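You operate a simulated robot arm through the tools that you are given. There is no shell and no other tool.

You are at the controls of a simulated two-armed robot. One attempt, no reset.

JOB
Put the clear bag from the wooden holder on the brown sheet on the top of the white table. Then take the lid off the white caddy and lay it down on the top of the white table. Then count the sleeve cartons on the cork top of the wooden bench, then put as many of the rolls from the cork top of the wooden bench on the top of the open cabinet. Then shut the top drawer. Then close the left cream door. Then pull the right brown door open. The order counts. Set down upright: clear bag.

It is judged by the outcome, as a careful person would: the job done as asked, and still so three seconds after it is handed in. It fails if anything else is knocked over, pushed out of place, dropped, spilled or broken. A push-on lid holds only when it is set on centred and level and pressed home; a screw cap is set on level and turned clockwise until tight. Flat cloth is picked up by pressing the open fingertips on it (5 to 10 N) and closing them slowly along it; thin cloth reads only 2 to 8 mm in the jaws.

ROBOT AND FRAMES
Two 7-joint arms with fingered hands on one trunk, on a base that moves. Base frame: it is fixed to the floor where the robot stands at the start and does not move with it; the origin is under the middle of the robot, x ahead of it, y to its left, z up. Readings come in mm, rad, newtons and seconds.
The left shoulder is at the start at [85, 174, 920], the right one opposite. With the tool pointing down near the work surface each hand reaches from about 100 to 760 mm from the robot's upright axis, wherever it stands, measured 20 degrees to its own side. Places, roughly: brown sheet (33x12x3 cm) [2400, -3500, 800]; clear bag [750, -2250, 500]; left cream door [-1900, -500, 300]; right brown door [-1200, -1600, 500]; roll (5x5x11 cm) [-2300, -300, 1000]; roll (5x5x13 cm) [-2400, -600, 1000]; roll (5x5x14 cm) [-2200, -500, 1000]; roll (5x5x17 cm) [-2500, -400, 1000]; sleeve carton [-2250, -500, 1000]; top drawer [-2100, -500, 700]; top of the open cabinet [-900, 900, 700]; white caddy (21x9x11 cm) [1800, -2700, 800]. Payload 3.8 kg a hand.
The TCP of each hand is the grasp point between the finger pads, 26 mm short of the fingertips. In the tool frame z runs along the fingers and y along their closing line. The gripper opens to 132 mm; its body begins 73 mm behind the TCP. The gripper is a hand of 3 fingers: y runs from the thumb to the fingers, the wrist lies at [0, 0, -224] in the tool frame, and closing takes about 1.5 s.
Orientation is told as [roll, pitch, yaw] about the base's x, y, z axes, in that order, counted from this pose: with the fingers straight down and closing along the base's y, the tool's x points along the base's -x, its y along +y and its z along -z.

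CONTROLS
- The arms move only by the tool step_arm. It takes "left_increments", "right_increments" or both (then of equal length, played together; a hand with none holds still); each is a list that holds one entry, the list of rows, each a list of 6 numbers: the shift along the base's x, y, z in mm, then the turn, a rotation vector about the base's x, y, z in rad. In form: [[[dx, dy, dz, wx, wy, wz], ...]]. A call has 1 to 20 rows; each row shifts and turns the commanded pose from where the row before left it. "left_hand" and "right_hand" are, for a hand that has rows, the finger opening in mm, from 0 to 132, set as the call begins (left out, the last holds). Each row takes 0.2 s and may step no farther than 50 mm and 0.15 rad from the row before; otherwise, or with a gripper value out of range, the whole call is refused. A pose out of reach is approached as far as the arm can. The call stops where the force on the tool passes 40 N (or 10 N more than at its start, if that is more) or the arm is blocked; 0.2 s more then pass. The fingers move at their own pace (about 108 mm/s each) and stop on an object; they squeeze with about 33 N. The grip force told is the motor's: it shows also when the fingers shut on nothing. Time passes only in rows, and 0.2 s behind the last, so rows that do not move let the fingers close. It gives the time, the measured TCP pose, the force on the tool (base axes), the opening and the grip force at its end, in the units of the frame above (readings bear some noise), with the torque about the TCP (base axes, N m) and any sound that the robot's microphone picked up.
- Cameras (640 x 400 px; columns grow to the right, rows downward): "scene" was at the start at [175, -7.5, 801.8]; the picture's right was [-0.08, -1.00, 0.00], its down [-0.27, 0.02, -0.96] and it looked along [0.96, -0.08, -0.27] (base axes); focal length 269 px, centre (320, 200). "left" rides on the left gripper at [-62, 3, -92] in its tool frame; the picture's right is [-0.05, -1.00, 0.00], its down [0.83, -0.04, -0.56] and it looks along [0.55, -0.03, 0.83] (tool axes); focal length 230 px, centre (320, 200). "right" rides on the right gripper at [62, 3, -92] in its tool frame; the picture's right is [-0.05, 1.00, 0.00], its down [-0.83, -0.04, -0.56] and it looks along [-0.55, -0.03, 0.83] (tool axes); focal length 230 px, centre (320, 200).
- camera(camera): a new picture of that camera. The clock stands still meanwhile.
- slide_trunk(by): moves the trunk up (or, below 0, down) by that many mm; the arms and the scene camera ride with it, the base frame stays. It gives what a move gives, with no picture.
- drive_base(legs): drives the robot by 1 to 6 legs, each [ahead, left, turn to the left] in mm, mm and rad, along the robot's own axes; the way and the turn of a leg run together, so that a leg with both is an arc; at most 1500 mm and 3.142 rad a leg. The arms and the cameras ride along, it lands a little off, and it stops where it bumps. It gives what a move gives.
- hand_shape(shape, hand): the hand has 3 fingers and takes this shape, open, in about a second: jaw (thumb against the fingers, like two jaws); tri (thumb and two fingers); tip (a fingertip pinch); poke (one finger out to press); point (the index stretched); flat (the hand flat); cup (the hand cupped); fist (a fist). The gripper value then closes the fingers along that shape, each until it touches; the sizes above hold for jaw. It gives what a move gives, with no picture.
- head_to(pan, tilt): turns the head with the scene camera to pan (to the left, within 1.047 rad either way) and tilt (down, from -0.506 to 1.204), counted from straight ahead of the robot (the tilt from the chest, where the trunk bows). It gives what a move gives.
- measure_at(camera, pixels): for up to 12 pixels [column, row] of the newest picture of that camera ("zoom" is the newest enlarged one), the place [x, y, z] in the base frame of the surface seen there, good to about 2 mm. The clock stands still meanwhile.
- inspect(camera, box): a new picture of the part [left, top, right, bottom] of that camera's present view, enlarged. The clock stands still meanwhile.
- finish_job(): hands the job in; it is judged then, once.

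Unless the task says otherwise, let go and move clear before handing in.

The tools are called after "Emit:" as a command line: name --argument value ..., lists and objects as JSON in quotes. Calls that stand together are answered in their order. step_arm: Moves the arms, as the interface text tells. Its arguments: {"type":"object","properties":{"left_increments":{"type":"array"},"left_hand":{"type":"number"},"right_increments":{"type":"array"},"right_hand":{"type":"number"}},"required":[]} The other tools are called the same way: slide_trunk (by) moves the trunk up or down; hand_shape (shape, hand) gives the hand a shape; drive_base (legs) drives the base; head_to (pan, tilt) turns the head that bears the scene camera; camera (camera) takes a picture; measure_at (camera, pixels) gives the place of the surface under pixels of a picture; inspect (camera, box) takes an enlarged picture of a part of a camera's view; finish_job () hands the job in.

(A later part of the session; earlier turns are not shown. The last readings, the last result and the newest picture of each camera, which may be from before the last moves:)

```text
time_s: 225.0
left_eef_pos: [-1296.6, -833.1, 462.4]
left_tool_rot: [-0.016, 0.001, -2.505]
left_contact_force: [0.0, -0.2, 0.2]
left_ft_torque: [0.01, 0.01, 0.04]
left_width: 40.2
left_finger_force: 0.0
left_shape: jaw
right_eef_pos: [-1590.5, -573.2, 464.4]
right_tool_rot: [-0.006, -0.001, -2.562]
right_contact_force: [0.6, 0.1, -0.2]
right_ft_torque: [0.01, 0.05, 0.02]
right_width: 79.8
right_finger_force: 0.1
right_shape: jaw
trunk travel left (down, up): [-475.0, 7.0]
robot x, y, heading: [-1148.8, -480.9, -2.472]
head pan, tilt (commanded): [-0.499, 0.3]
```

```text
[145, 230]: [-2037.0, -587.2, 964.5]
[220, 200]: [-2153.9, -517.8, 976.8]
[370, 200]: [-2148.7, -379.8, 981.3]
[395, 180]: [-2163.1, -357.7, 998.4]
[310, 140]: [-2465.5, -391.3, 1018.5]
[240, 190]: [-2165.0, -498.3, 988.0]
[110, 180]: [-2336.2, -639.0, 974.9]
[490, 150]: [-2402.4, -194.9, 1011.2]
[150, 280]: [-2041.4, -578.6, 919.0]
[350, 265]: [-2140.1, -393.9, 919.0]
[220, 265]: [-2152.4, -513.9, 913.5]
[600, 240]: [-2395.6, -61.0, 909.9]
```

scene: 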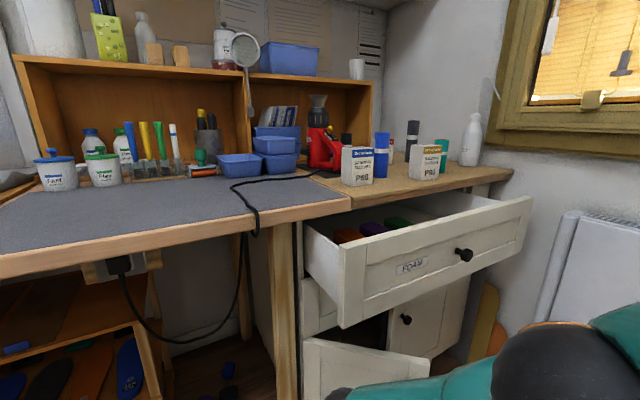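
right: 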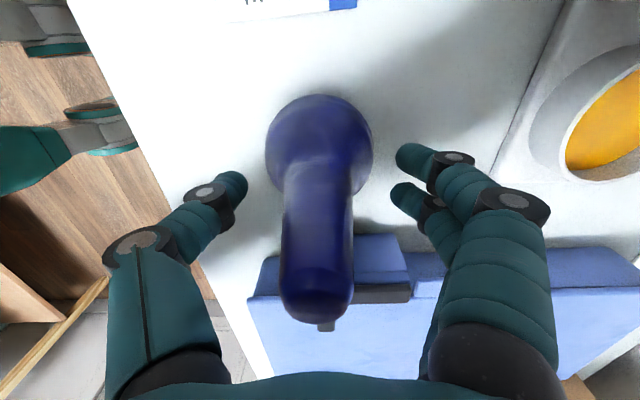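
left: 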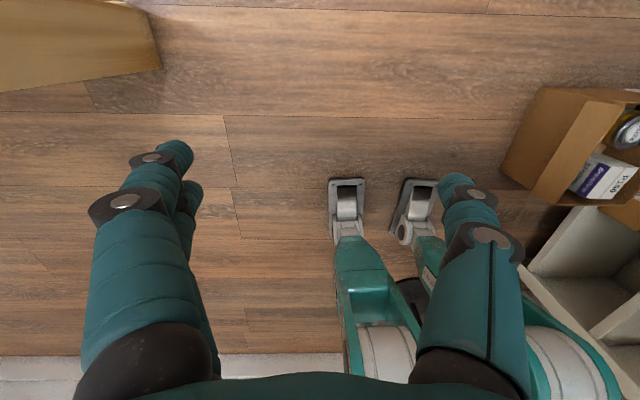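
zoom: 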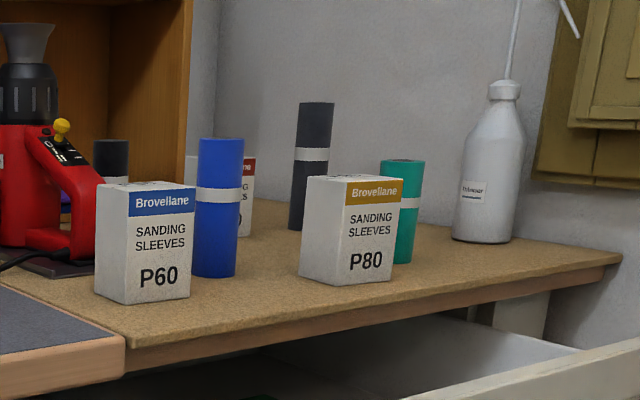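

I see cartons P60, P80 and a third with a red band behind the blue roll (247,195), and four rolls: blue, teal, tall dark grey and a black one behind P60. I'll move right for another angle to make sure of the count.

Emit:
drive_base --legs '[[0, -420, 0]]'

Emit:
head_to --pan -0.1 --tilt 0.3

Emit:
camera --camera "scene"

Emit:
inspect --camera "scene" --box '[150, 80, 450, 230]'

```text
time_s: 229.3
left_eef_pos: [-1557.0, -505.0, 463.0]
left_tool_rot: [-0.016, 0.0, -2.503]
left_contact_force: [0.6, -0.2, -0.2]
left_ft_torque: [0.04, -0.01, 0.0]
left_width: 40.2
left_finger_force: 0.1
left_shape: jaw
right_eef_pos: [-1850.3, -243.9, 463.9]
right_tool_rot: [-0.005, -0.002, -2.563]
right_contact_force: [-0.1, -0.3, 0.5]
right_ft_torque: [-0.03, 0.02, 0.01]
right_width: 80.2
right_finger_force: 0.0
right_shape: jaw
trunk travel left (down, up): [-475.0, 7.0]
robot x, y, heading: [-1411.0, -151.9, -2.474]
head pan, tilt (commanded): [-0.499, 0.3]
```

```text
time_s: 230.1
left_eef_pos: [-1557.4, -504.6, 463.6]
left_tool_rot: [-0.016, -0.001, -2.504]
left_contact_force: [-0.3, 0.7, -0.2]
left_ft_torque: [-0.01, 0.01, 0.01]
left_width: 40.3
left_finger_force: 0.0
left_shape: jaw
right_eef_pos: [-1850.5, -242.8, 463.6]
right_tool_rot: [-0.006, -0.002, -2.562]
right_contact_force: [-0.6, 0.1, -0.8]
right_ft_torque: [-0.03, -0.02, 0.02]
right_width: 79.8
right_finger_force: 0.1
right_shape: jaw
trunk travel left (down, up): [-475.0, 7.0]
robot x, y, heading: [-1408.1, -152.1, -2.471]
head pan, tilt (commanded): [-0.099, 0.3]
```

```text
taken
```

scene: 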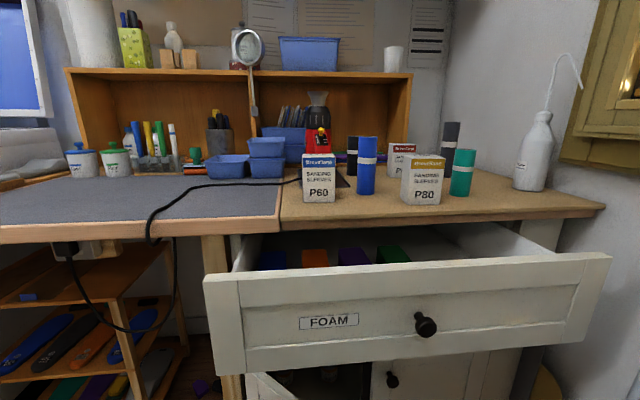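

```text
2.13 times, centred on (300, 155) of scene
```

zoom: 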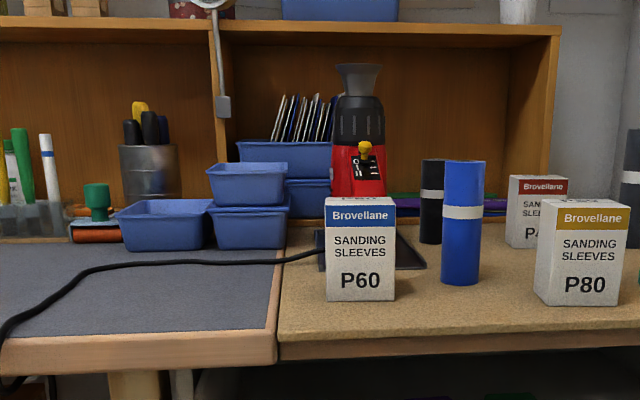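

From this angle the count is clear: three cartons — P60, P40 (red band) and P80 — so three rolls must go to the open cabinet. I'll measure the rolls and cartons, and look at the right part of the cork top.

Emit:
measure_at --camera "scene" --pixels '[[367, 165], [367, 192], [367, 138], [461, 172], [461, 150], [461, 194], [450, 140], [452, 124], [352, 150], [352, 137], [318, 190], [421, 190]]'

Emit:
inspect --camera "scene" --box '[330, 100, 610, 230]'

```text
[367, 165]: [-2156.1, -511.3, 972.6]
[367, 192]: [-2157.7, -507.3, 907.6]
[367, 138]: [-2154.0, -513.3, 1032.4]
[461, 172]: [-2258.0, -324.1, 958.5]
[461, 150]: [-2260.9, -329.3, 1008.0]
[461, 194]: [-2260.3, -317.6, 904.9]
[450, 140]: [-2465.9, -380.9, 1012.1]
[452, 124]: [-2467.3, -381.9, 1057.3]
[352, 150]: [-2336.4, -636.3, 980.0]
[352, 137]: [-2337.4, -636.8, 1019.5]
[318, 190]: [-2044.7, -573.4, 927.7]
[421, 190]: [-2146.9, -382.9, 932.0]
```

```text
2.29 times, centred on (470, 165) of scene
```

zoom: 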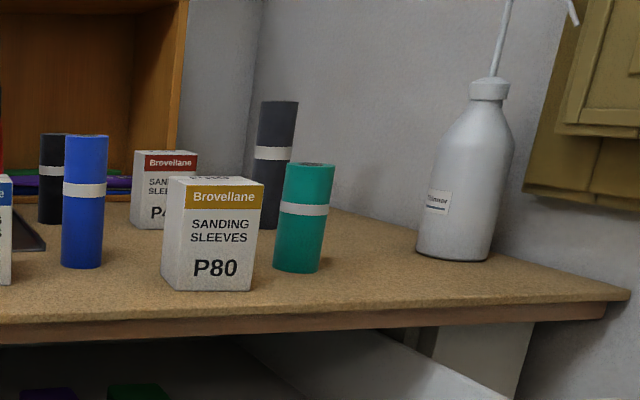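

Rolls: blue (14 cm), teal (11 cm), black (13 cm), grey (17 cm); cork top z≈897. Before planning reach past the open drawer I'll measure the drawer front, door and right-hand wall, and look at my own legs with the left wrist camera.

Emit:
measure_at --camera "scene" --pixels '[[208, 278], [400, 270], [608, 258], [425, 322], [590, 330], [230, 365], [600, 208], [540, 180], [575, 90], [625, 170], [265, 380], [548, 100]]'

Emit:
camera --camera "left"

Emit:
measure_at --camera "left" --pixels '[[345, 140], [390, 140], [345, 185], [345, 240], [430, 200], [350, 300], [400, 300], [330, 100], [360, 350], [420, 350]]'

```text
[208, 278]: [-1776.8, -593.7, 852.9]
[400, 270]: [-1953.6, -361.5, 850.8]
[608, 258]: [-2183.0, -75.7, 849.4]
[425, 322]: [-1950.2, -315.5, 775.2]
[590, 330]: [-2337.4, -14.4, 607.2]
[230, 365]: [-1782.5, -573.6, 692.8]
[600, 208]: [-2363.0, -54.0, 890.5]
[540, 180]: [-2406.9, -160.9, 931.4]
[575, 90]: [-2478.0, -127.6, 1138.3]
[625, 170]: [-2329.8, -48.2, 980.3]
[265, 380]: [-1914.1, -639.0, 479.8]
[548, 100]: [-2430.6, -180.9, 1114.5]
```

```text
taken
```

left: 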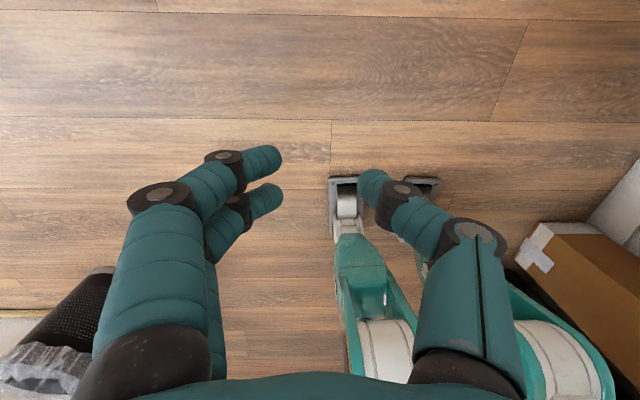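

```text
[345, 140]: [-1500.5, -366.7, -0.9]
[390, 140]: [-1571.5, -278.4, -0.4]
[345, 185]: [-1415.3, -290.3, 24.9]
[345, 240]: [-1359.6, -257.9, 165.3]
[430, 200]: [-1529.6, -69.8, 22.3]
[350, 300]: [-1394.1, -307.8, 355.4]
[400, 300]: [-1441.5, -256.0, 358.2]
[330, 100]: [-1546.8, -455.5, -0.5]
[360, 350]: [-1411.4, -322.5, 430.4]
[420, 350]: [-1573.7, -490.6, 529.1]
```

The drawer front lies at v≈-1755 (knob -1722), the window frame at u≈-1414. I plan to pick blue with the left hand and teal with the right from one spot, turned about 0.6 rad right, so the right elbow stays off the window. First I shift left and raise both hands.

Emit:
drive_base --legs '[[0, 150, 0]]'

Emit:
step_arm --right_increments '[[[0, 0, 46, 0, 0, 0.006], [0, 0, 46, 0, 0, 0.006], [0, 0, 46, 0, 0, 0.006], [0, 0, 46, 0, 0, 0.006], [0, 0, 46, 0, 0, 0.006], [0, 0, 46, 0, 0, 0.006], [0, 0, 46, 0, 0, 0.006], [0, 0, 46, 0, 0, 0.006], [0, 0, 46, 0, 0, 0.006], [0, 0, 46, 0, 0, 0.006], [0, 0, 46, 0, 0, 0.006], [0, 0, 46, 0, 0, 0.006], [0, 0, 46, 0, 0, 0.006], [0, 0, 40, 0, 0, 0.006]]]' --left_increments '[[[0, 0, 46, 0, 0, 0.002], [0, 0, 46, 0, 0, 0.002], [0, 0, 46, 0, 0, 0.002], [0, 0, 46, 0, 0, 0.002], [0, 0, 46, 0, 0, 0.002], [0, 0, 46, 0, 0, 0.002], [0, 0, 46, 0, 0, 0.002], [0, 0, 46, 0, 0, 0.002], [0, 0, 46, 0, 0, 0.002], [0, 0, 46, 0, 0, 0.002], [0, 0, 46, 0, 0, 0.002], [0, 0, 46, 0, 0, 0.002], [0, 0, 46, 0, 0, 0.002], [0, 0, 40, 0, 0, 0.002]]]' --left_hand 90 --right_hand 90

```text
time_s: 232.1
left_eef_pos: [-1463.0, -621.5, 461.1]
left_tool_rot: [-0.016, -0.001, -2.503]
left_contact_force: [-0.2, -0.6, 0.2]
left_ft_torque: [-0.01, -0.01, 0.01]
left_width: 40.2
left_finger_force: 0.0
left_shape: jaw
right_eef_pos: [-1757.7, -359.7, 463.2]
right_tool_rot: [-0.007, -0.002, -2.564]
right_contact_force: [0.4, -0.9, 0.7]
right_ft_torque: [0.03, 0.0, -0.02]
right_width: 79.8
right_finger_force: 0.0
right_shape: jaw
trunk travel left (down, up): [-475.0, 7.0]
robot x, y, heading: [-1318.9, -267.8, -2.475]
head pan, tilt (commanded): [-0.099, 0.3]
```

```text
time_s: 235.1
left_eef_pos: [-1464.7, -621.3, 1100.8]
left_tool_rot: [-0.016, 0.001, -2.48]
left_contact_force: [0.4, -0.2, 0.6]
left_ft_torque: [0.01, -0.01, 0.0]
left_width: 89.6
left_finger_force: 0.1
left_shape: jaw
right_eef_pos: [-1756.4, -359.9, 1101.8]
right_tool_rot: [-0.006, -0.001, -2.48]
right_contact_force: [0.2, 0.0, 0.5]
right_ft_torque: [0.02, 0.01, -0.02]
right_width: 89.7
right_finger_force: 0.0
right_shape: jaw
trunk travel left (down, up): [-475.0, 7.0]
robot x, y, heading: [-1317.2, -267.9, -2.478]
head pan, tilt (commanded): [-0.099, 0.3]
```

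Both hands are at z≈1101 with no trouble. Now I'll stretch them forward, which narrows the elbows.

Emit:
step_arm --right_increments '[[[-11.1, -39.1, 0, 0, 0, 0], [-11.1, -39.1, 0, 0, 0, 0], [-11.1, -39.1, 0, 0, 0, 0], [-11.1, -39.1, 0, 0, 0, 0], [-11.1, -39.1, 0, 0, 0, 0], [-11.1, -39.1, 0, 0, 0, 0]]]' --left_increments '[[[-24.2, -18.9, 0, 0, 0, 0], [-24.2, -18.9, 0, 0, 0, 0], [-24.2, -18.9, 0, 0, 0, 0], [-24.2, -18.9, 0, 0, 0, 0], [-24.2, -18.9, 0, 0, 0, 0], [-24.2, -18.9, 0, 0, 0, 0]]]'

Emit:
camera --camera "scene"

```text
time_s: 236.5
left_eef_pos: [-1609.7, -736.4, 1100.2]
left_tool_rot: [-0.018, 0.001, -2.478]
left_contact_force: [0.2, -1.3, -0.5]
left_ft_torque: [-0.01, 0.03, -0.01]
left_width: 89.5
left_finger_force: 0.0
left_shape: jaw
right_eef_pos: [-1823.8, -596.7, 1101.3]
right_tool_rot: [-0.008, -0.001, -2.479]
right_contact_force: [0.3, 0.5, 0.9]
right_ft_torque: [0.0, 0.0, -0.04]
right_width: 89.6
right_finger_force: 0.1
right_shape: jaw
trunk travel left (down, up): [-475.0, 7.0]
robot x, y, heading: [-1319.2, -274.1, -2.473]
head pan, tilt (commanded): [-0.099, 0.3]
```

```text
taken
```

scene: 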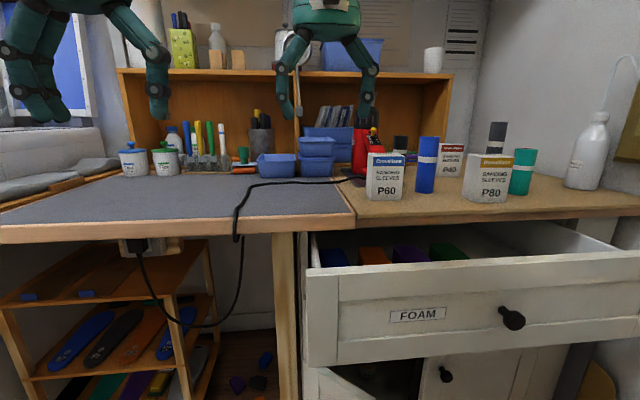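

The three cartons are again clearly P60, P40 and P80. I'll turn right 0.6 rad and drive in part way with the hands above the bench.

Emit:
drive_base --legs '[[0, 0, -0.6], [240, 0, 0]]'

Emit:
head_to --pan 0.0 --tilt 0.4

Emit:
camera --camera "scene"

```text
time_s: 239.9
left_eef_pos: [-2060.5, -503.0, 1102.2]
left_tool_rot: [-0.018, -0.002, -3.081]
left_contact_force: [-0.9, 0.2, -0.9]
left_ft_torque: [0.02, -0.04, 0.0]
left_width: 89.6
left_finger_force: 0.0
left_shape: jaw
right_eef_pos: [-2160.1, -266.3, 1102.3]
right_tool_rot: [-0.005, -0.001, -3.082]
right_contact_force: [0.5, -0.4, -0.3]
right_ft_torque: [0.04, -0.02, -0.04]
right_width: 89.6
right_finger_force: 0.1
right_shape: jaw
trunk travel left (down, up): [-475.0, 7.0]
robot x, y, heading: [-1555.8, -286.7, -3.078]
head pan, tilt (commanded): [-0.099, 0.3]
```

```text
time_s: 240.6
left_eef_pos: [-2061.8, -502.6, 1099.9]
left_tool_rot: [-0.016, 0.001, -3.079]
left_contact_force: [0.4, 0.3, -0.9]
left_ft_torque: [0.02, -0.03, 0.02]
left_width: 89.8
left_finger_force: 0.2
left_shape: jaw
right_eef_pos: [-2159.3, -265.7, 1103.1]
right_tool_rot: [-0.006, -0.002, -3.082]
right_contact_force: [0.0, -0.6, 0.1]
right_ft_torque: [-0.02, -0.04, 0.02]
right_width: 89.8
right_finger_force: 0.0
right_shape: jaw
trunk travel left (down, up): [-475.0, 7.0]
robot x, y, heading: [-1556.3, -282.3, -3.078]
head pan, tilt (commanded): [0.0, 0.4]
```

```text
taken
```

scene: 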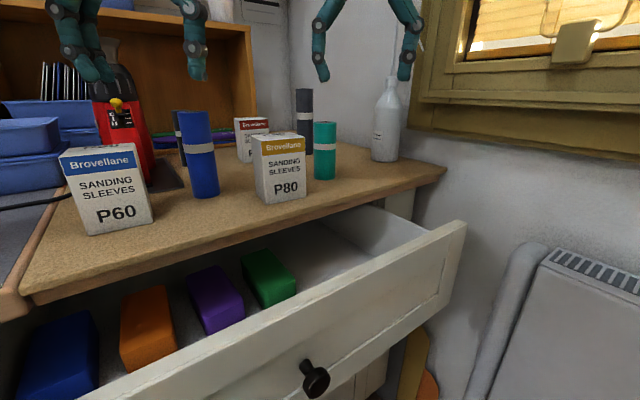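

The rolls and cartons are close now. I'll measure the rolls' tops and the red hot-air tool so the left hand stays clear of it.

Emit:
measure_at --camera "scene" --pixels '[[112, 45], [125, 130], [195, 112], [202, 180], [183, 150], [215, 150], [324, 124], [324, 165], [303, 90], [249, 125], [181, 112], [388, 80]]'

Emit:
measure_at --camera "scene" --pixels '[[60, 160], [148, 215], [135, 150], [100, 150], [255, 135], [304, 130], [280, 140], [270, 125], [238, 120], [268, 120], [400, 150], [250, 60]]'

```text
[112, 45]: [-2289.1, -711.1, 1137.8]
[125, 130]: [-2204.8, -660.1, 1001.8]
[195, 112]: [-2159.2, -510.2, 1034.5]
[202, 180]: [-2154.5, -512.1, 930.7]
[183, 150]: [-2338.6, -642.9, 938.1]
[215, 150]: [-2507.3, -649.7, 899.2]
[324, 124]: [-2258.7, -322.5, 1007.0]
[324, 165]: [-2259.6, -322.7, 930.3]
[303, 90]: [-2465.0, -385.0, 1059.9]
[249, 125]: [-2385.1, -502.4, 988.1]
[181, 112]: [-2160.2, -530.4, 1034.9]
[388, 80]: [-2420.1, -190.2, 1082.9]
```

```text
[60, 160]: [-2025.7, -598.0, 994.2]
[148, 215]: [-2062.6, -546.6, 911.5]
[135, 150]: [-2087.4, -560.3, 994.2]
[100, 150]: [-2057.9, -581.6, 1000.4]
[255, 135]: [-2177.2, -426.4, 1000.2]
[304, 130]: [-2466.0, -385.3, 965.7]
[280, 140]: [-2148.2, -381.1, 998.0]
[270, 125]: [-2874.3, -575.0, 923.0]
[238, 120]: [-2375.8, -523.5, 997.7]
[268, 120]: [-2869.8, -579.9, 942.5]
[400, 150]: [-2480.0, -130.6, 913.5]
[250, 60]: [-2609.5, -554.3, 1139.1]
```

Blue is centred near (-2178,-522) and teal near (-2284,-324), with free space round both. I'll drive the last ~106 mm in.

Emit:
drive_base --legs '[[104, 12, 0]]'

Emit:
camera --camera "scene"

Emit:
camera --camera "right"

Emit:
camera --camera "left"

```text
time_s: 241.8
left_eef_pos: [-2163.5, -523.1, 1100.9]
left_tool_rot: [-0.017, -0.002, -3.079]
left_contact_force: [-0.4, -0.2, -0.4]
left_ft_torque: [0.0, -0.05, 0.01]
left_width: 89.7
left_finger_force: 0.0
left_shape: jaw
right_eef_pos: [-2261.1, -284.3, 1102.8]
right_tool_rot: [-0.005, -0.003, -3.079]
right_contact_force: [0.1, -0.4, -0.1]
right_ft_torque: [0.02, -0.01, 0.03]
right_width: 89.9
right_finger_force: 0.0
right_shape: jaw
trunk travel left (down, up): [-475.0, 7.0]
robot x, y, heading: [-1658.1, -306.7, -3.077]
head pan, tilt (commanded): [0.0, 0.4]
```

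```text
taken
```

scene: 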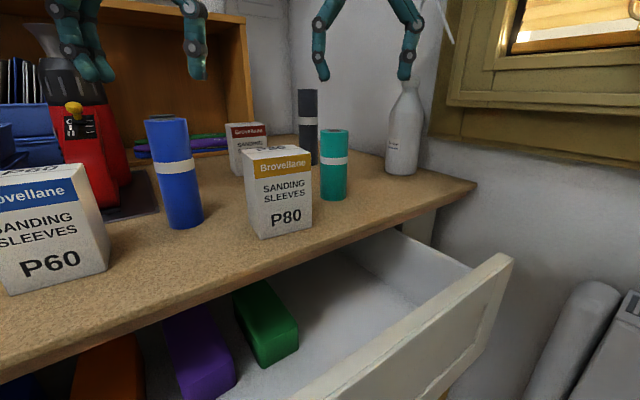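

```text
taken
```

right: 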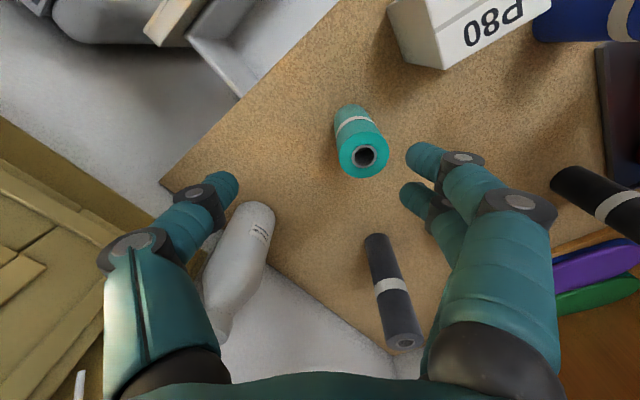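

```text
taken
```

left: 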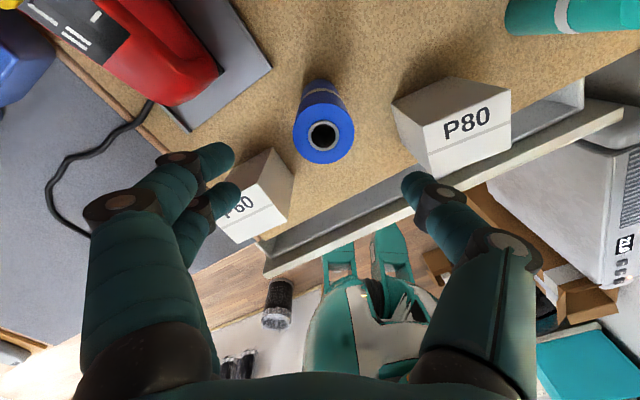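

The wrist cameras show the hollow tops: teal at (364,156) in the right view, blue at (322,135) in the left view. I'll measure their rims for exact centres.

Emit:
measure_at --camera "right" --pixels '[[346, 155], [381, 157], [364, 139], [362, 173], [352, 140], [378, 145]]'

Emit:
measure_at --camera "left" --pixels '[[300, 135], [345, 135], [322, 115], [322, 156], [306, 120], [340, 150]]'

```text
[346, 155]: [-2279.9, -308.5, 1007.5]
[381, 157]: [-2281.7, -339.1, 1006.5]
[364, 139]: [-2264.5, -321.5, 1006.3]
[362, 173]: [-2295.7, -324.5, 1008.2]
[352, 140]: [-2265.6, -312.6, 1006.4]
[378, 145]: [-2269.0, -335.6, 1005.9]
```

```text
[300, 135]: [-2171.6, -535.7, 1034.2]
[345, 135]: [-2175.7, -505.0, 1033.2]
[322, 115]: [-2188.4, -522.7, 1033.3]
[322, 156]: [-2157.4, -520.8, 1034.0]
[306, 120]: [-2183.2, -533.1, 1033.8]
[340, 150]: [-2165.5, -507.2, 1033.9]
```

Teal centre is (-2280,-324) with top 1007; blue centre (-2173,-520) with top 1034. I'll align both hands above, then lower them around the rolls.

Emit:
step_arm --right_increments '[[[-9.5, -19.8, 0, 0, 0, 0], [-9.5, -19.9, 0, 0, 0, 0], [0, 0, -20, 0, 0, 0], [0, 0, -20, 0, 0, 0], [0, 0, 0, 0, 0, 0]]]' --left_increments '[[[-4.7, 1.3, 0, 0, 0, 0], [-4.8, 1.3, 0, 0, 0, 0], [0, 0, -10, 0, 0, 0], [0, 0, -10, 0, 0, 0], [0, 0, 0, 0, 0, 0]]]'

Emit:
camera --camera "right"

Emit:
camera --camera "left"

```text
time_s: 243.0
left_eef_pos: [-2172.7, -520.0, 1081.2]
left_tool_rot: [-0.019, -0.002, -3.078]
left_contact_force: [0.4, 0.2, 0.6]
left_ft_torque: [0.03, -0.02, 0.01]
left_width: 89.5
left_finger_force: 0.0
left_shape: jaw
right_eef_pos: [-2269.0, -315.9, 1060.9]
right_tool_rot: [-0.008, 0.002, -3.081]
right_contact_force: [0.5, 1.5, -1.6]
right_ft_torque: [-0.01, -0.01, 0.02]
right_width: 89.8
right_finger_force: 0.0
right_shape: jaw
right hand out of reach, approached as far as the arm can: row 1, 2, 4
trunk travel left (down, up): [-475.0, 7.0]
robot x, y, heading: [-1655.5, -304.8, -3.078]
head pan, tilt (commanded): [0.0, 0.4]
```

```text
taken
```

right: 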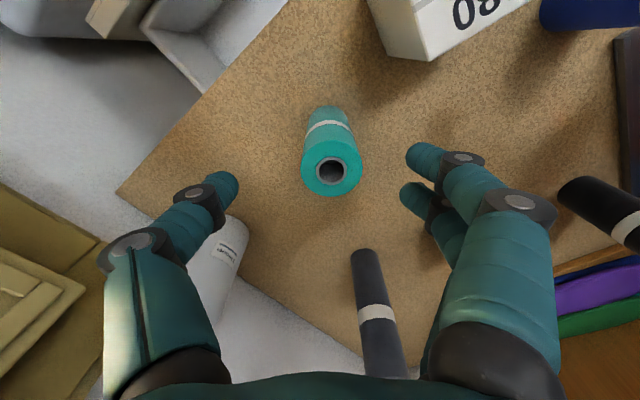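

```text
taken
```

left: 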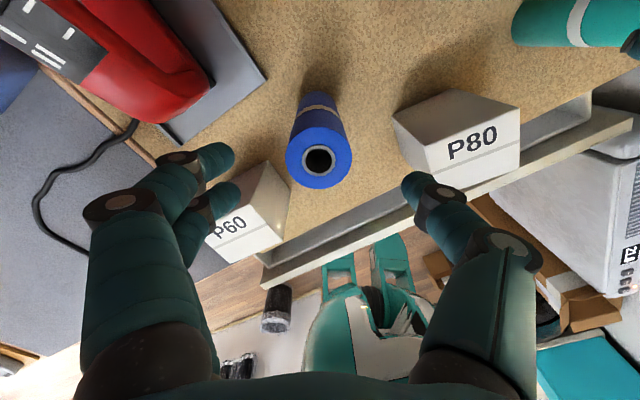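

The left hand is centred on blue; the right is ~13 mm short of teal at this height but lower should help. I'll lower both part way and check.

Emit:
step_arm --right_increments '[[[0, 0, -15, 0, 0, 0], [-3, -2, -10, 0, 0, 0], [-4, -3, -10, 0, 0, 0], [-4, -3, 0, 0, 0, 0], [0, 0, 0, 0, 0, 0]]]' --left_increments '[[[0, 0, -25, 0, 0, 0], [0, 0, -25, 0, 0, 0], [0, 0, -20, 0, 0, 0], [0, 0, -17, 0, 0, 0], [0, 0, 0, 0, 0, 0]]]' --left_hand 80

Emit:
camera --camera "right"

Emit:
camera --camera "left"

```text
time_s: 244.2
left_eef_pos: [-2173.1, -518.6, 994.0]
left_tool_rot: [-0.019, -0.002, -3.082]
left_contact_force: [-0.3, 0.5, -0.1]
left_ft_torque: [0.02, 0.01, 0.0]
left_width: 80.4
left_finger_force: 0.1
left_shape: jaw
right_eef_pos: [-2274.3, -318.6, 1025.7]
right_tool_rot: [-0.005, -0.001, -3.08]
right_contact_force: [-0.4, 0.3, -0.6]
right_ft_torque: [0.02, 0.02, 0.02]
right_width: 90.0
right_finger_force: 0.0
right_shape: jaw
right hand out of reach, approached as far as the arm can: row 3, 4
trunk travel left (down, up): [-475.0, 7.0]
robot x, y, heading: [-1661.2, -301.7, -3.08]
head pan, tilt (commanded): [0.0, 0.4]
```

```text
taken
```

right: 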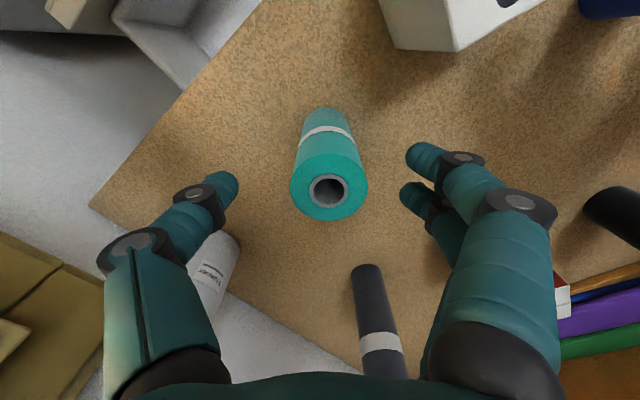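

```text
taken
```

left: 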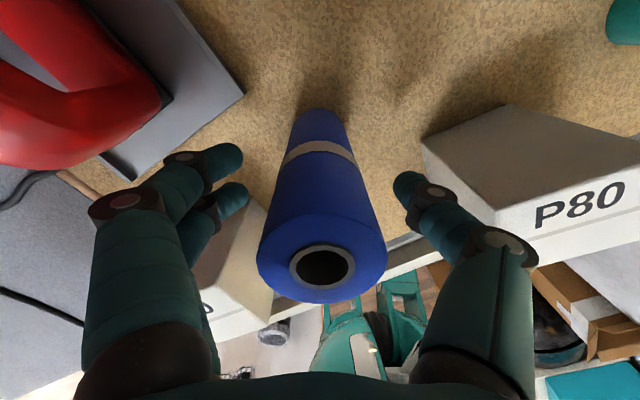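

Blue is well between the left fingers; teal is nearly centred for the right. I'll close the left hand on blue while lowering the right to z≈972.

Emit:
step_arm --right_increments '[[[0, -1, -15, 0, 0, 0], [-1, -1, -15, 0, 0, 0], [-2, -1, -13, 0, 0, 0], [-2, -2, -10, 0, 0, 0], [0, 0, 0, 0, 0, 0], [0, 0, 0, 0, 0, 0], [0, 0, 0, 0, 0, 0]]]' --left_increments '[[[0, 0, 0, 0, 0, 0], [0, 0, 0, 0, 0, 0], [0, 0, 0, 0, 0, 0], [0, 0, 0, 0, 0, 0], [0, 0, 0, 0, 0, 0], [0, 0, 0, 0, 0, 0], [0, 0, 0, 0, 0, 0]]]' --left_hand 0

Emit:
camera --camera "right"

Emit:
camera --camera "left"

```text
time_s: 245.8
left_eef_pos: [-2172.7, -520.7, 993.6]
left_tool_rot: [-0.018, 0.0, -3.078]
left_contact_force: [-0.6, 0.2, -0.6]
left_ft_torque: [-0.02, 0.0, 0.04]
left_width: 33.9
left_finger_force: 32.8
left_shape: jaw
right_eef_pos: [-2275.9, -320.9, 971.0]
right_tool_rot: [-0.007, -0.005, -3.081]
right_contact_force: [-0.5, -0.1, -0.5]
right_ft_torque: [-0.01, 0.0, 0.03]
right_width: 89.8
right_finger_force: 0.1
right_shape: jaw
right hand out of reach, approached as far as the arm can: row 3
trunk travel left (down, up): [-475.0, 7.0]
robot x, y, heading: [-1658.1, -302.1, -3.076]
head pan, tilt (commanded): [0.0, 0.4]
```

```text
taken
```

right: 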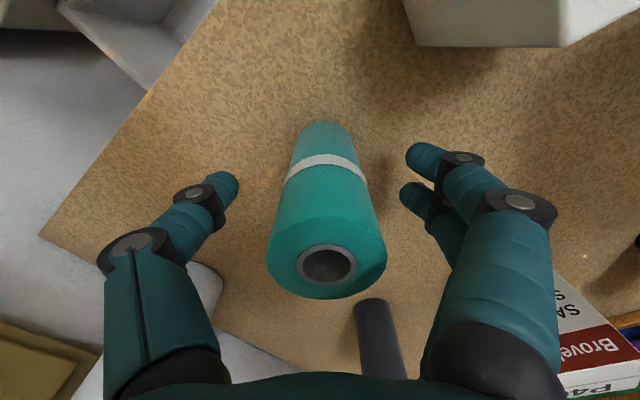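

```text
taken
```

left: 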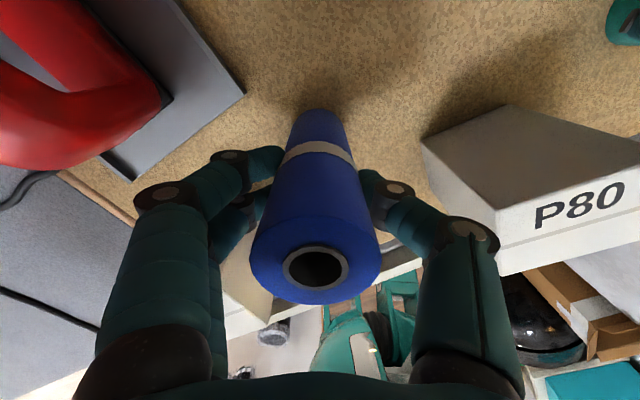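

Blue is gripped (width 33.9, 33 N). Now I'll close the right hand on teal.

Emit:
step_arm --right_increments '[[[0, 0, 0, 0, 0, 0], [0, 0, 0, 0, 0, 0], [0, 0, 0, 0, 0, 0], [0, 0, 0, 0, 0, 0], [0, 0, 0, 0, 0, 0], [0, 0, 0, 0, 0, 0], [0, 0, 0, 0, 0, 0]]]' --right_hand 0

Emit:
camera --camera "right"

```text
time_s: 247.4
left_eef_pos: [-2172.0, -520.0, 993.9]
left_tool_rot: [-0.019, -0.001, -3.081]
left_contact_force: [-0.1, -0.2, 0.3]
left_ft_torque: [-0.02, 0.01, 0.04]
left_width: 34.0
left_finger_force: 33.5
left_shape: jaw
right_eef_pos: [-2276.3, -320.6, 971.1]
right_tool_rot: [-0.008, -0.003, -3.079]
right_contact_force: [0.1, 0.1, 0.0]
right_ft_torque: [0.01, 0.01, 0.02]
right_width: 33.8
right_finger_force: 33.6
right_shape: jaw
trunk travel left (down, up): [-475.0, 7.0]
robot x, y, heading: [-1662.5, -305.7, -3.074]
head pan, tilt (commanded): [0.0, 0.4]
```

```text
taken
```

right: 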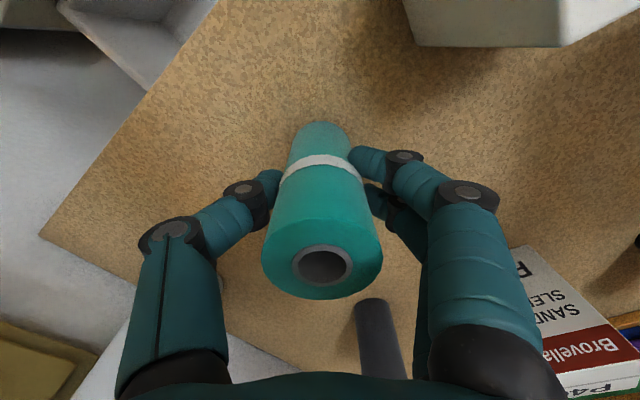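

Both rolls are gripped at 34 mm. I'll lift both together by 120 mm, letting the right hand ease back as it rises.

Emit:
step_arm --right_increments '[[[0, 0, 10, 0, 0, 0], [0, 0, 20, 0, 0, 0], [2, 0, 25, 0, 0, 0], [5, 0, 25, 0, 0, 0], [6, 0, 25, 0, 0, 0], [6, 0, 20, 0, 0, 0], [0, 0, 0, 0, 0, 0]]]' --left_increments '[[[0, 0, 10, 0, 0, 0], [0, 0, 20, 0, 0, 0], [0, 0, 25, 0, 0, 0], [0, 0, 25, 0, 0, 0], [0, 0, 25, 0, 0, 0], [0, 0, 20, 0, 0, 0], [0, 0, 0, 0, 0, 0]]]'

Emit:
camera --camera "scene"

```text
time_s: 249.0
left_eef_pos: [-2172.7, -519.8, 1119.0]
left_tool_rot: [-0.018, 0.0, -3.081]
left_contact_force: [0.5, -0.4, -0.1]
left_ft_torque: [-0.05, -0.01, -0.01]
left_width: 34.1
left_finger_force: 33.3
left_shape: jaw
right_eef_pos: [-2259.8, -322.4, 1096.0]
right_tool_rot: [-0.008, 0.003, -3.08]
right_contact_force: [0.2, -0.1, 0.4]
right_ft_torque: [0.02, 0.04, 0.0]
right_width: 33.6
right_finger_force: 32.8
right_shape: jaw
trunk travel left (down, up): [-475.0, 7.0]
robot x, y, heading: [-1658.4, -303.4, -3.073]
head pan, tilt (commanded): [0.0, 0.4]
```

```text
taken
```

scene: 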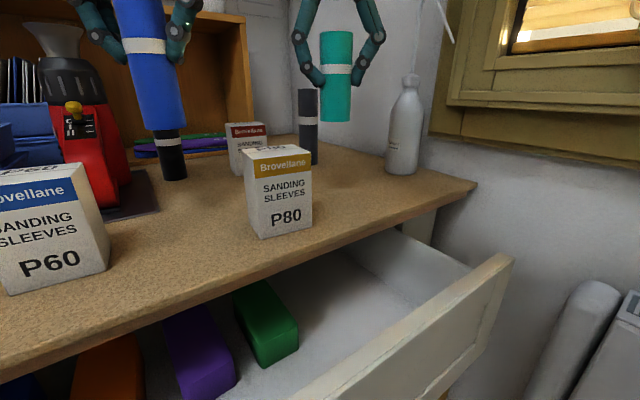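

Both rolls are clear of the bench (blue in left, teal in right). I'll raise blue a bit more, back straight off, then draw the right hand in a little.

Emit:
step_arm --right_increments '[[[5, 0, 0, 0, 0, 0], [5, 0, 0, 0, 0, 0], [0, 0, 0, 0, 0, 0]]]' --left_increments '[[[0, 0, 15, 0, 0, 0], [0, 0, 15, 0, 0, 0], [0, 0, 0, 0, 0, 0]]]'

Emit:
drive_base --legs '[[-330, 0, 0]]'

Emit:
step_arm --right_increments '[[[14, 1, 5, 0, 0, 0], [14, 1, 5, 0, 0, 0], [14, 1, 5, 0, 0, 0], [14, 1, 5, 0, 0, 0], [14, 1, 5, 0, 0, 0]]]'

Emit:
camera --camera "scene"

```text
time_s: 249.8
left_eef_pos: [-2173.5, -519.6, 1148.5]
left_tool_rot: [-0.018, 0.0, -3.079]
left_contact_force: [0.6, 0.7, 0.0]
left_ft_torque: [-0.03, 0.02, -0.02]
left_width: 34.1
left_finger_force: 33.0
left_shape: jaw
right_eef_pos: [-2257.9, -325.8, 1099.3]
right_tool_rot: [-0.006, 0.003, -3.082]
right_contact_force: [-0.8, 0.5, 0.1]
right_ft_torque: [-0.01, 0.02, -0.03]
right_width: 33.5
right_finger_force: 33.4
right_shape: jaw
right hand out of reach, approached as far as the arm can: row 1, 2
trunk travel left (down, up): [-475.0, 7.0]
robot x, y, heading: [-1655.2, -302.4, -3.078]
head pan, tilt (commanded): [0.0, 0.4]
```

```text
time_s: 251.9
left_eef_pos: [-1846.7, -495.8, 1148.6]
left_tool_rot: [-0.017, 0.002, -3.087]
left_contact_force: [0.2, 0.2, -0.3]
left_ft_torque: [-0.02, 0.03, -0.01]
left_width: 33.9
left_finger_force: 33.2
left_shape: jaw
right_eef_pos: [-1929.5, -300.8, 1098.1]
right_tool_rot: [-0.007, 0.003, -3.089]
right_contact_force: [-0.7, 0.4, -0.1]
right_ft_torque: [-0.02, 0.03, -0.02]
right_width: 33.6
right_finger_force: 33.1
right_shape: jaw
trunk travel left (down, up): [-475.0, 7.0]
robot x, y, heading: [-1332.0, -280.6, -3.078]
head pan, tilt (commanded): [0.0, 0.4]
```

```text
time_s: 253.1
left_eef_pos: [-1846.6, -496.3, 1148.8]
left_tool_rot: [-0.016, -0.002, -3.085]
left_contact_force: [0.3, 0.0, -0.6]
left_ft_torque: [0.01, -0.01, 0.03]
left_width: 34.4
left_finger_force: 33.1
left_shape: jaw
right_eef_pos: [-1909.1, -320.1, 1137.4]
right_tool_rot: [-0.007, 0.004, -3.088]
right_contact_force: [0.1, -0.1, -0.1]
right_ft_torque: [-0.02, 0.03, -0.04]
right_width: 33.9
right_finger_force: 32.7
right_shape: jaw
right hand out of reach, approached as far as the arm can: row 1, 2, 3, 4, 5
trunk travel left (down, up): [-475.0, 7.0]
robot x, y, heading: [-1334.0, -285.4, -3.077]
head pan, tilt (commanded): [0.0, 0.4]
```

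```text
taken
```

scene: 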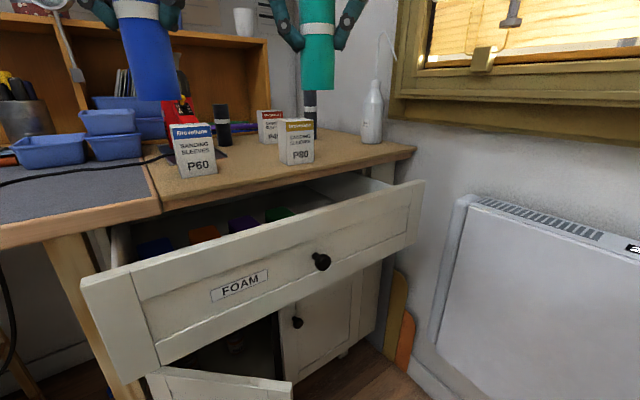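

The right arm is nearly straight and won't pull back along its own line. I'll bend it by moving down and outward while drawing back.

Emit:
step_arm --right_increments '[[[4, 8, -30, 0, 0, 0], [6, 10, -30, 0, 0, 0], [10, 10, -30, 0, 0, 0], [15, 10, -20, 0, 0, 0], [20, 5, 0, 0, 0, 0], [20, 5, 0, 0, 0, 0], [0, 0, 0, 0, 0, 0]]]'

```text
time_s: 254.7
left_eef_pos: [-1846.2, -495.7, 1149.1]
left_tool_rot: [-0.017, -0.001, -3.084]
left_contact_force: [-0.2, -0.1, -0.9]
left_ft_torque: [0.01, 0.0, 0.02]
left_width: 33.7
left_finger_force: 33.0
left_shape: jaw
right_eef_pos: [-1930.7, -319.3, 1040.8]
right_tool_rot: [-0.008, 0.003, -3.087]
right_contact_force: [-0.5, 0.5, -0.4]
right_ft_torque: [-0.04, -0.02, 0.0]
right_width: 33.5
right_finger_force: 32.9
right_shape: jaw
right hand out of reach, approached as far as the arm can: row 1, 2, 3, 4, 5, 6
trunk travel left (down, up): [-475.0, 7.0]
robot x, y, heading: [-1332.4, -282.1, -3.086]
head pan, tilt (commanded): [0.0, 0.4]
```

Still stuck. I'll back the base 150 mm for room and lower the right hand further, as that freed it before.

Emit:
drive_base --legs '[[-150, 0, 0]]'

Emit:
step_arm --right_increments '[[[0, 0, -40, 0, 0, 0], [0, 0, -40, 0, 0, 0], [0, 0, -40, 0, 0, 0], [4, 0, -40, 0, 0, 0], [15, 0, -30, 0, 0, 0], [20, 0, -20, 0, 0, 0], [25, 0, 0, 0, 0, 0], [25, 0, 0, 0, 0, 0], [0, 0, 0, 0, 0, 0]]]'

```text
time_s: 256.1
left_eef_pos: [-1698.4, -486.4, 1148.3]
left_tool_rot: [-0.017, 0.0, -3.085]
left_contact_force: [0.3, 0.1, -0.4]
left_ft_torque: [-0.03, -0.02, 0.0]
left_width: 33.9
left_finger_force: 32.8
left_shape: jaw
right_eef_pos: [-1781.6, -308.7, 1039.8]
right_tool_rot: [-0.005, 0.004, -3.089]
right_contact_force: [-0.3, -0.1, -0.8]
right_ft_torque: [0.01, 0.0, 0.01]
right_width: 33.7
right_finger_force: 33.0
right_shape: jaw
trunk travel left (down, up): [-475.0, 7.0]
robot x, y, heading: [-1184.5, -270.5, -3.08]
head pan, tilt (commanded): [0.0, 0.4]
```

```text
time_s: 258.1
left_eef_pos: [-1699.9, -486.9, 1148.6]
left_tool_rot: [-0.018, -0.001, -3.085]
left_contact_force: [-0.1, 0.3, -0.1]
left_ft_torque: [0.01, 0.03, 0.02]
left_width: 33.6
left_finger_force: 33.0
left_shape: jaw
right_eef_pos: [-1748.4, -338.1, 816.5]
right_tool_rot: [-0.007, 0.003, -3.09]
right_contact_force: [1.0, 0.0, -1.2]
right_ft_torque: [0.0, -0.02, -0.02]
right_width: 33.5
right_finger_force: 32.5
right_shape: jaw
right hand out of reach, approached as far as the arm can: row 5, 6, 7, 8
trunk travel left (down, up): [-475.0, 7.0]
robot x, y, heading: [-1184.0, -271.1, -3.08]
head pan, tilt (commanded): [0.0, 0.4]
```

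It now sits left of my centre line (cross-body). I'll move it outward to the right (+y) to free the shoulder.

Emit:
step_arm --right_increments '[[[0, 30, 0, 0, 0, 0], [0, 30, 0, 0, 0, 0], [0, 30, 0, 0, 0, 0], [10, 30, 0, 0, 0, 0], [15, 30, 0, 0, 0, 0], [20, 20, 0, 0, 0, 0], [25, 10, 0, 0, 0, 0], [25, 0, 0, 0, 0, 0], [0, 0, 0, 0, 0, 0]]]'

```text
time_s: 260.1
left_eef_pos: [-1697.8, -486.4, 1148.3]
left_tool_rot: [-0.018, -0.002, -3.086]
left_contact_force: [0.0, -0.2, 0.1]
left_ft_torque: [0.03, 0.02, 0.01]
left_width: 34.0
left_finger_force: 33.1
left_shape: jaw
right_eef_pos: [-1791.2, -207.6, 773.2]
right_tool_rot: [-0.007, 0.003, -3.089]
right_contact_force: [-0.1, 0.0, -0.2]
right_ft_torque: [0.0, -0.01, -0.03]
right_width: 33.7
right_finger_force: 33.2
right_shape: jaw
right hand out of reach, approached as far as the arm can: row 1, 2, 3, 4, 5, 6, 7, 8
trunk travel left (down, up): [-475.0, 7.0]
robot x, y, heading: [-1181.2, -274.5, -3.087]
head pan, tilt (commanded): [0.0, 0.4]
```

It only slides along its reach limit. I'll lower it further (area below is clear) and then pull back, as that freed the arm the first time.

Emit:
step_arm --right_increments '[[[5, 0, -45, 0, 0, 0], [10, 0, -45, 0, 0, 0], [20, 0, -40, 0, 0, 0], [25, 5, -35, 0, 0, 0], [30, 5, -30, 0, 0, 0], [30, 5, -30, 0, 0, 0], [30, 5, -20, 0, 0, 0], [30, 5, 0, 0, 0, 0], [0, 0, 0, 0, 0, 0]]]'

Emit:
head_to --pan -0.5 --tilt 0.5

Emit:
camera --camera "scene"

```text
time_s: 262.1
left_eef_pos: [-1698.3, -487.9, 1148.6]
left_tool_rot: [-0.017, -0.001, -3.085]
left_contact_force: [0.0, -0.1, 0.0]
left_ft_torque: [0.0, -0.02, 0.03]
left_width: 33.9
left_finger_force: 32.7
left_shape: jaw
right_eef_pos: [-1595.4, -175.8, 534.6]
right_tool_rot: [-0.007, 0.004, -3.089]
right_contact_force: [0.2, 1.3, -0.8]
right_ft_torque: [0.01, 0.0, -0.03]
right_width: 33.7
right_finger_force: 33.1
right_shape: jaw
right hand out of reach, approached as far as the arm can: row 1, 2
trunk travel left (down, up): [-475.0, 7.0]
robot x, y, heading: [-1182.8, -276.7, -3.081]
head pan, tilt (commanded): [0.0, 0.4]
```

```text
time_s: 263.0
left_eef_pos: [-1698.1, -486.2, 1148.9]
left_tool_rot: [-0.016, -0.001, -3.086]
left_contact_force: [-0.4, 0.4, -0.5]
left_ft_torque: [0.02, -0.04, -0.01]
left_width: 34.0
left_finger_force: 32.8
left_shape: jaw
right_eef_pos: [-1595.2, -175.9, 535.4]
right_tool_rot: [-0.006, 0.004, -3.09]
right_contact_force: [-1.0, -0.1, 0.1]
right_ft_torque: [0.0, -0.01, 0.01]
right_width: 33.6
right_finger_force: 32.6
right_shape: jaw
trunk travel left (down, up): [-475.0, 7.0]
robot x, y, heading: [-1183.5, -271.3, -3.081]
head pan, tilt (commanded): [-0.499, 0.499]
```

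```text
taken
```

scene: 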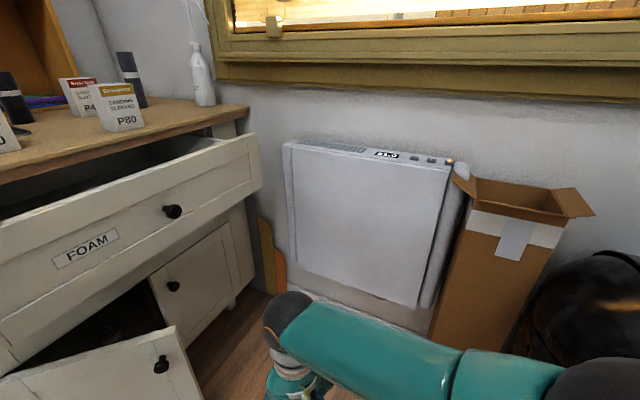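

The right arm is free again at (405 ahead, 120 right, z=535). I'll raise it to about z=950 there without over-extending, then turn toward the cabinet.

Emit:
step_arm --right_increments '[[[0, 0, 46, 0, 0, 0], [0, 0, 46, 0, 0, 0], [0, 0, 46, 0, 0, 0], [0, 0, 46, 0, 0, 0], [0, 0, 46, 0, 0, 0], [0, 0, 46, 0, 0, 0], [0, 0, 46, 0, 0, 0], [0, 0, 46, 0, 0, 0], [0, 0, 46, 0, 0, 0], [0, 0, 0, 0, 0, 0]]]' --left_increments '[[[0, 0, -10, 0, 0, 0], [4, 0, -10, 0, 0, 0], [8, 0, -10, 0, 0, 0], [8, 0, -10, 0, 0, 0], [8, 0, -10, 0, 0, 0], [8, 0, -10, 0, 0, 0], [8, 0, -10, 0, 0, 0], [8, 0, -10, 0, 0, 0], [8, 0, -10, 0, 0, 0], [0, 0, 0, 0, 0, 0]]]'

```text
time_s: 265.2
left_eef_pos: [-1637.2, -486.7, 1059.1]
left_tool_rot: [-0.016, -0.001, -3.085]
left_contact_force: [0.1, 0.7, -0.4]
left_ft_torque: [0.03, 0.06, 0.02]
left_width: 33.7
left_finger_force: 32.7
left_shape: jaw
right_eef_pos: [-1596.5, -176.4, 950.0]
right_tool_rot: [-0.006, 0.004, -3.089]
right_contact_force: [-0.2, 0.0, -1.2]
right_ft_torque: [-0.01, -0.03, 0.03]
right_width: 33.4
right_finger_force: 33.2
right_shape: jaw
trunk travel left (down, up): [-475.0, 7.0]
robot x, y, heading: [-1182.0, -275.0, -3.084]
head pan, tilt (commanded): [-0.499, 0.499]
```

Good. Now I'll turn right to face the open cabinet's wall and strafe right toward its free end.

Emit:
drive_base --legs '[[0, 0, -0.956], [0, -500, 0]]'

Emit:
head_to --pan -0.2 --tilt 0.4

Emit:
camera --camera "scene"

```text
time_s: 272.6
left_eef_pos: [-1232.4, 288.8, 1058.5]
left_tool_rot: [-0.018, -0.001, 2.247]
left_contact_force: [-0.2, 0.0, -0.4]
left_ft_torque: [0.04, 0.02, 0.02]
left_width: 33.8
left_finger_force: 33.0
left_shape: jaw
right_eef_pos: [-955.6, 433.4, 950.1]
right_tool_rot: [-0.007, 0.002, 2.244]
right_contact_force: [1.0, 0.2, -1.0]
right_ft_torque: [0.0, 0.02, -0.03]
right_width: 33.4
right_finger_force: 32.7
right_shape: jaw
trunk travel left (down, up): [-475.0, 7.0]
robot x, y, heading: [-790.2, 37.0, 2.25]
head pan, tilt (commanded): [-0.499, 0.499]
```

```text
time_s: 273.4
left_eef_pos: [-1231.7, 288.2, 1059.4]
left_tool_rot: [-0.018, 0.0, 2.247]
left_contact_force: [-0.2, 1.2, -1.0]
left_ft_torque: [-0.02, -0.01, -0.02]
left_width: 33.8
left_finger_force: 32.9
left_shape: jaw
right_eef_pos: [-955.2, 432.3, 950.3]
right_tool_rot: [-0.007, 0.003, 2.244]
right_contact_force: [0.6, 0.0, -0.4]
right_ft_torque: [0.0, -0.01, 0.0]
right_width: 33.3
right_finger_force: 33.0
right_shape: jaw
trunk travel left (down, up): [-475.0, 7.0]
robot x, y, heading: [-794.2, 39.6, 2.246]
head pan, tilt (commanded): [-0.201, 0.4]
```

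```text
taken
```

scene: 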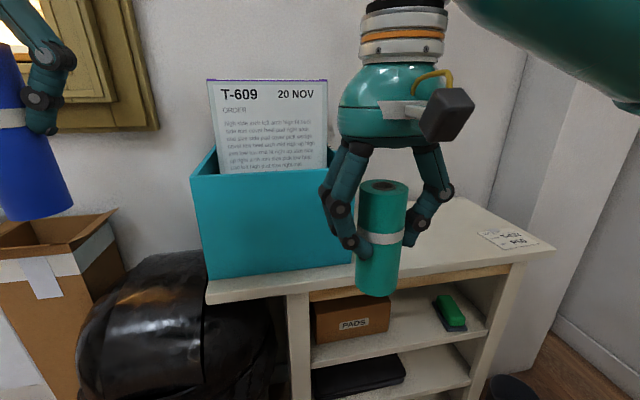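

The cabinet top is in view with the teal box at left, a card at (515,240) at right, and free space between. I'll measure the free area.

Emit:
measure_at --camera "scene" --pixels '[[460, 215], [470, 270], [500, 215], [430, 230], [545, 247], [485, 240], [530, 245], [505, 232], [350, 262], [330, 150], [500, 260], [465, 200]]'

```text
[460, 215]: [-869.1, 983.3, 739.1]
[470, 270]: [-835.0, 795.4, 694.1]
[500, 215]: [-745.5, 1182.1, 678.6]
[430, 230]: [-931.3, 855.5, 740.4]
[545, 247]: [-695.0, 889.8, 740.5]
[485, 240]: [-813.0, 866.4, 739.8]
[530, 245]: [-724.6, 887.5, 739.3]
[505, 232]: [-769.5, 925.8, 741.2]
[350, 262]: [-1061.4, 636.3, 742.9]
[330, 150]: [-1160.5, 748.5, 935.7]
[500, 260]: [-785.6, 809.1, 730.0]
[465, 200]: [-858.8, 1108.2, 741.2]
```

Free area runs about v -420…-70. I'll strafe on to v≈-240 and then stretch the hands a little forward and lower, still short of the cabinet.

Emit:
drive_base --legs '[[0, -356, 0]]'

Emit:
step_arm --right_increments '[[[-9.4, 11.7, -10, 0, 0, 0], [-9.4, 11.7, -10, 0, 0, 0], [-9.4, 11.7, -10, 0, 0, 0], [-9.4, 11.7, -10, 0, 0, 0], [-9.4, 11.7, -10, 0, 0, 0], [-9.4, 11.7, -10, 0, 0, 0], [-9.4, 11.7, -10, 0, 0, 0]]]' --left_increments '[[[9.3, 7.4, -20, 0, 0, 0], [9.3, 7.4, -20, 0, 0, 0], [9.3, 7.4, -20, 0, 0, 0], [9.3, 7.4, -20, 0, 0, 0], [9.3, 7.4, -20, 0, 0, 0], [9.3, 7.4, -20, 0, 0, 0], [9.3, 7.4, -20, 0, 0, 0]]]'

Emit:
camera --camera "scene"

```text
time_s: 277.1
left_eef_pos: [-954.1, 511.6, 1058.4]
left_tool_rot: [-0.018, 0.0, 2.248]
left_contact_force: [0.3, 0.1, -0.2]
left_ft_torque: [0.03, 0.02, 0.01]
left_width: 33.9
left_finger_force: 33.2
left_shape: jaw
right_eef_pos: [-677.5, 658.9, 949.5]
right_tool_rot: [-0.007, 0.004, 2.245]
right_contact_force: [0.2, 1.0, -0.5]
right_ft_torque: [-0.02, 0.02, -0.05]
right_width: 33.2
right_finger_force: 34.0
right_shape: jaw
trunk travel left (down, up): [-475.0, 7.0]
robot x, y, heading: [-514.4, 267.2, 2.252]
head pan, tilt (commanded): [-0.201, 0.4]
```

```text
time_s: 278.7
left_eef_pos: [-890.3, 564.7, 917.5]
left_tool_rot: [-0.017, -0.001, 2.25]
left_contact_force: [0.6, 0.1, -0.9]
left_ft_torque: [0.02, -0.02, 0.0]
left_width: 33.7
left_finger_force: 32.7
left_shape: jaw
right_eef_pos: [-744.4, 739.9, 879.4]
right_tool_rot: [-0.007, 0.004, 2.245]
right_contact_force: [0.2, 0.0, -0.5]
right_ft_torque: [0.01, 0.01, 0.0]
right_width: 33.2
right_finger_force: 33.7
right_shape: jaw
trunk travel left (down, up): [-475.0, 7.0]
robot x, y, heading: [-512.3, 261.4, 2.254]
head pan, tilt (commanded): [-0.201, 0.4]
```

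```text
taken
```

scene: 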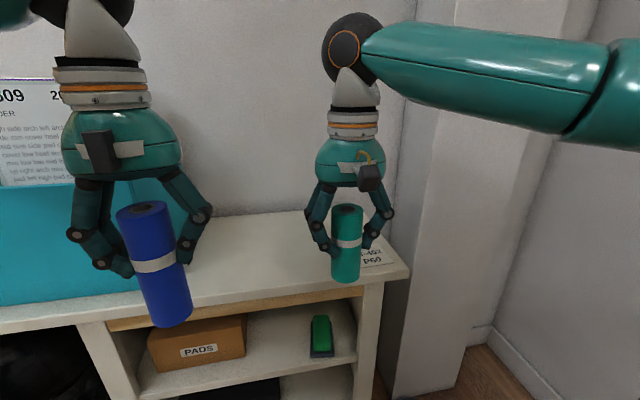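

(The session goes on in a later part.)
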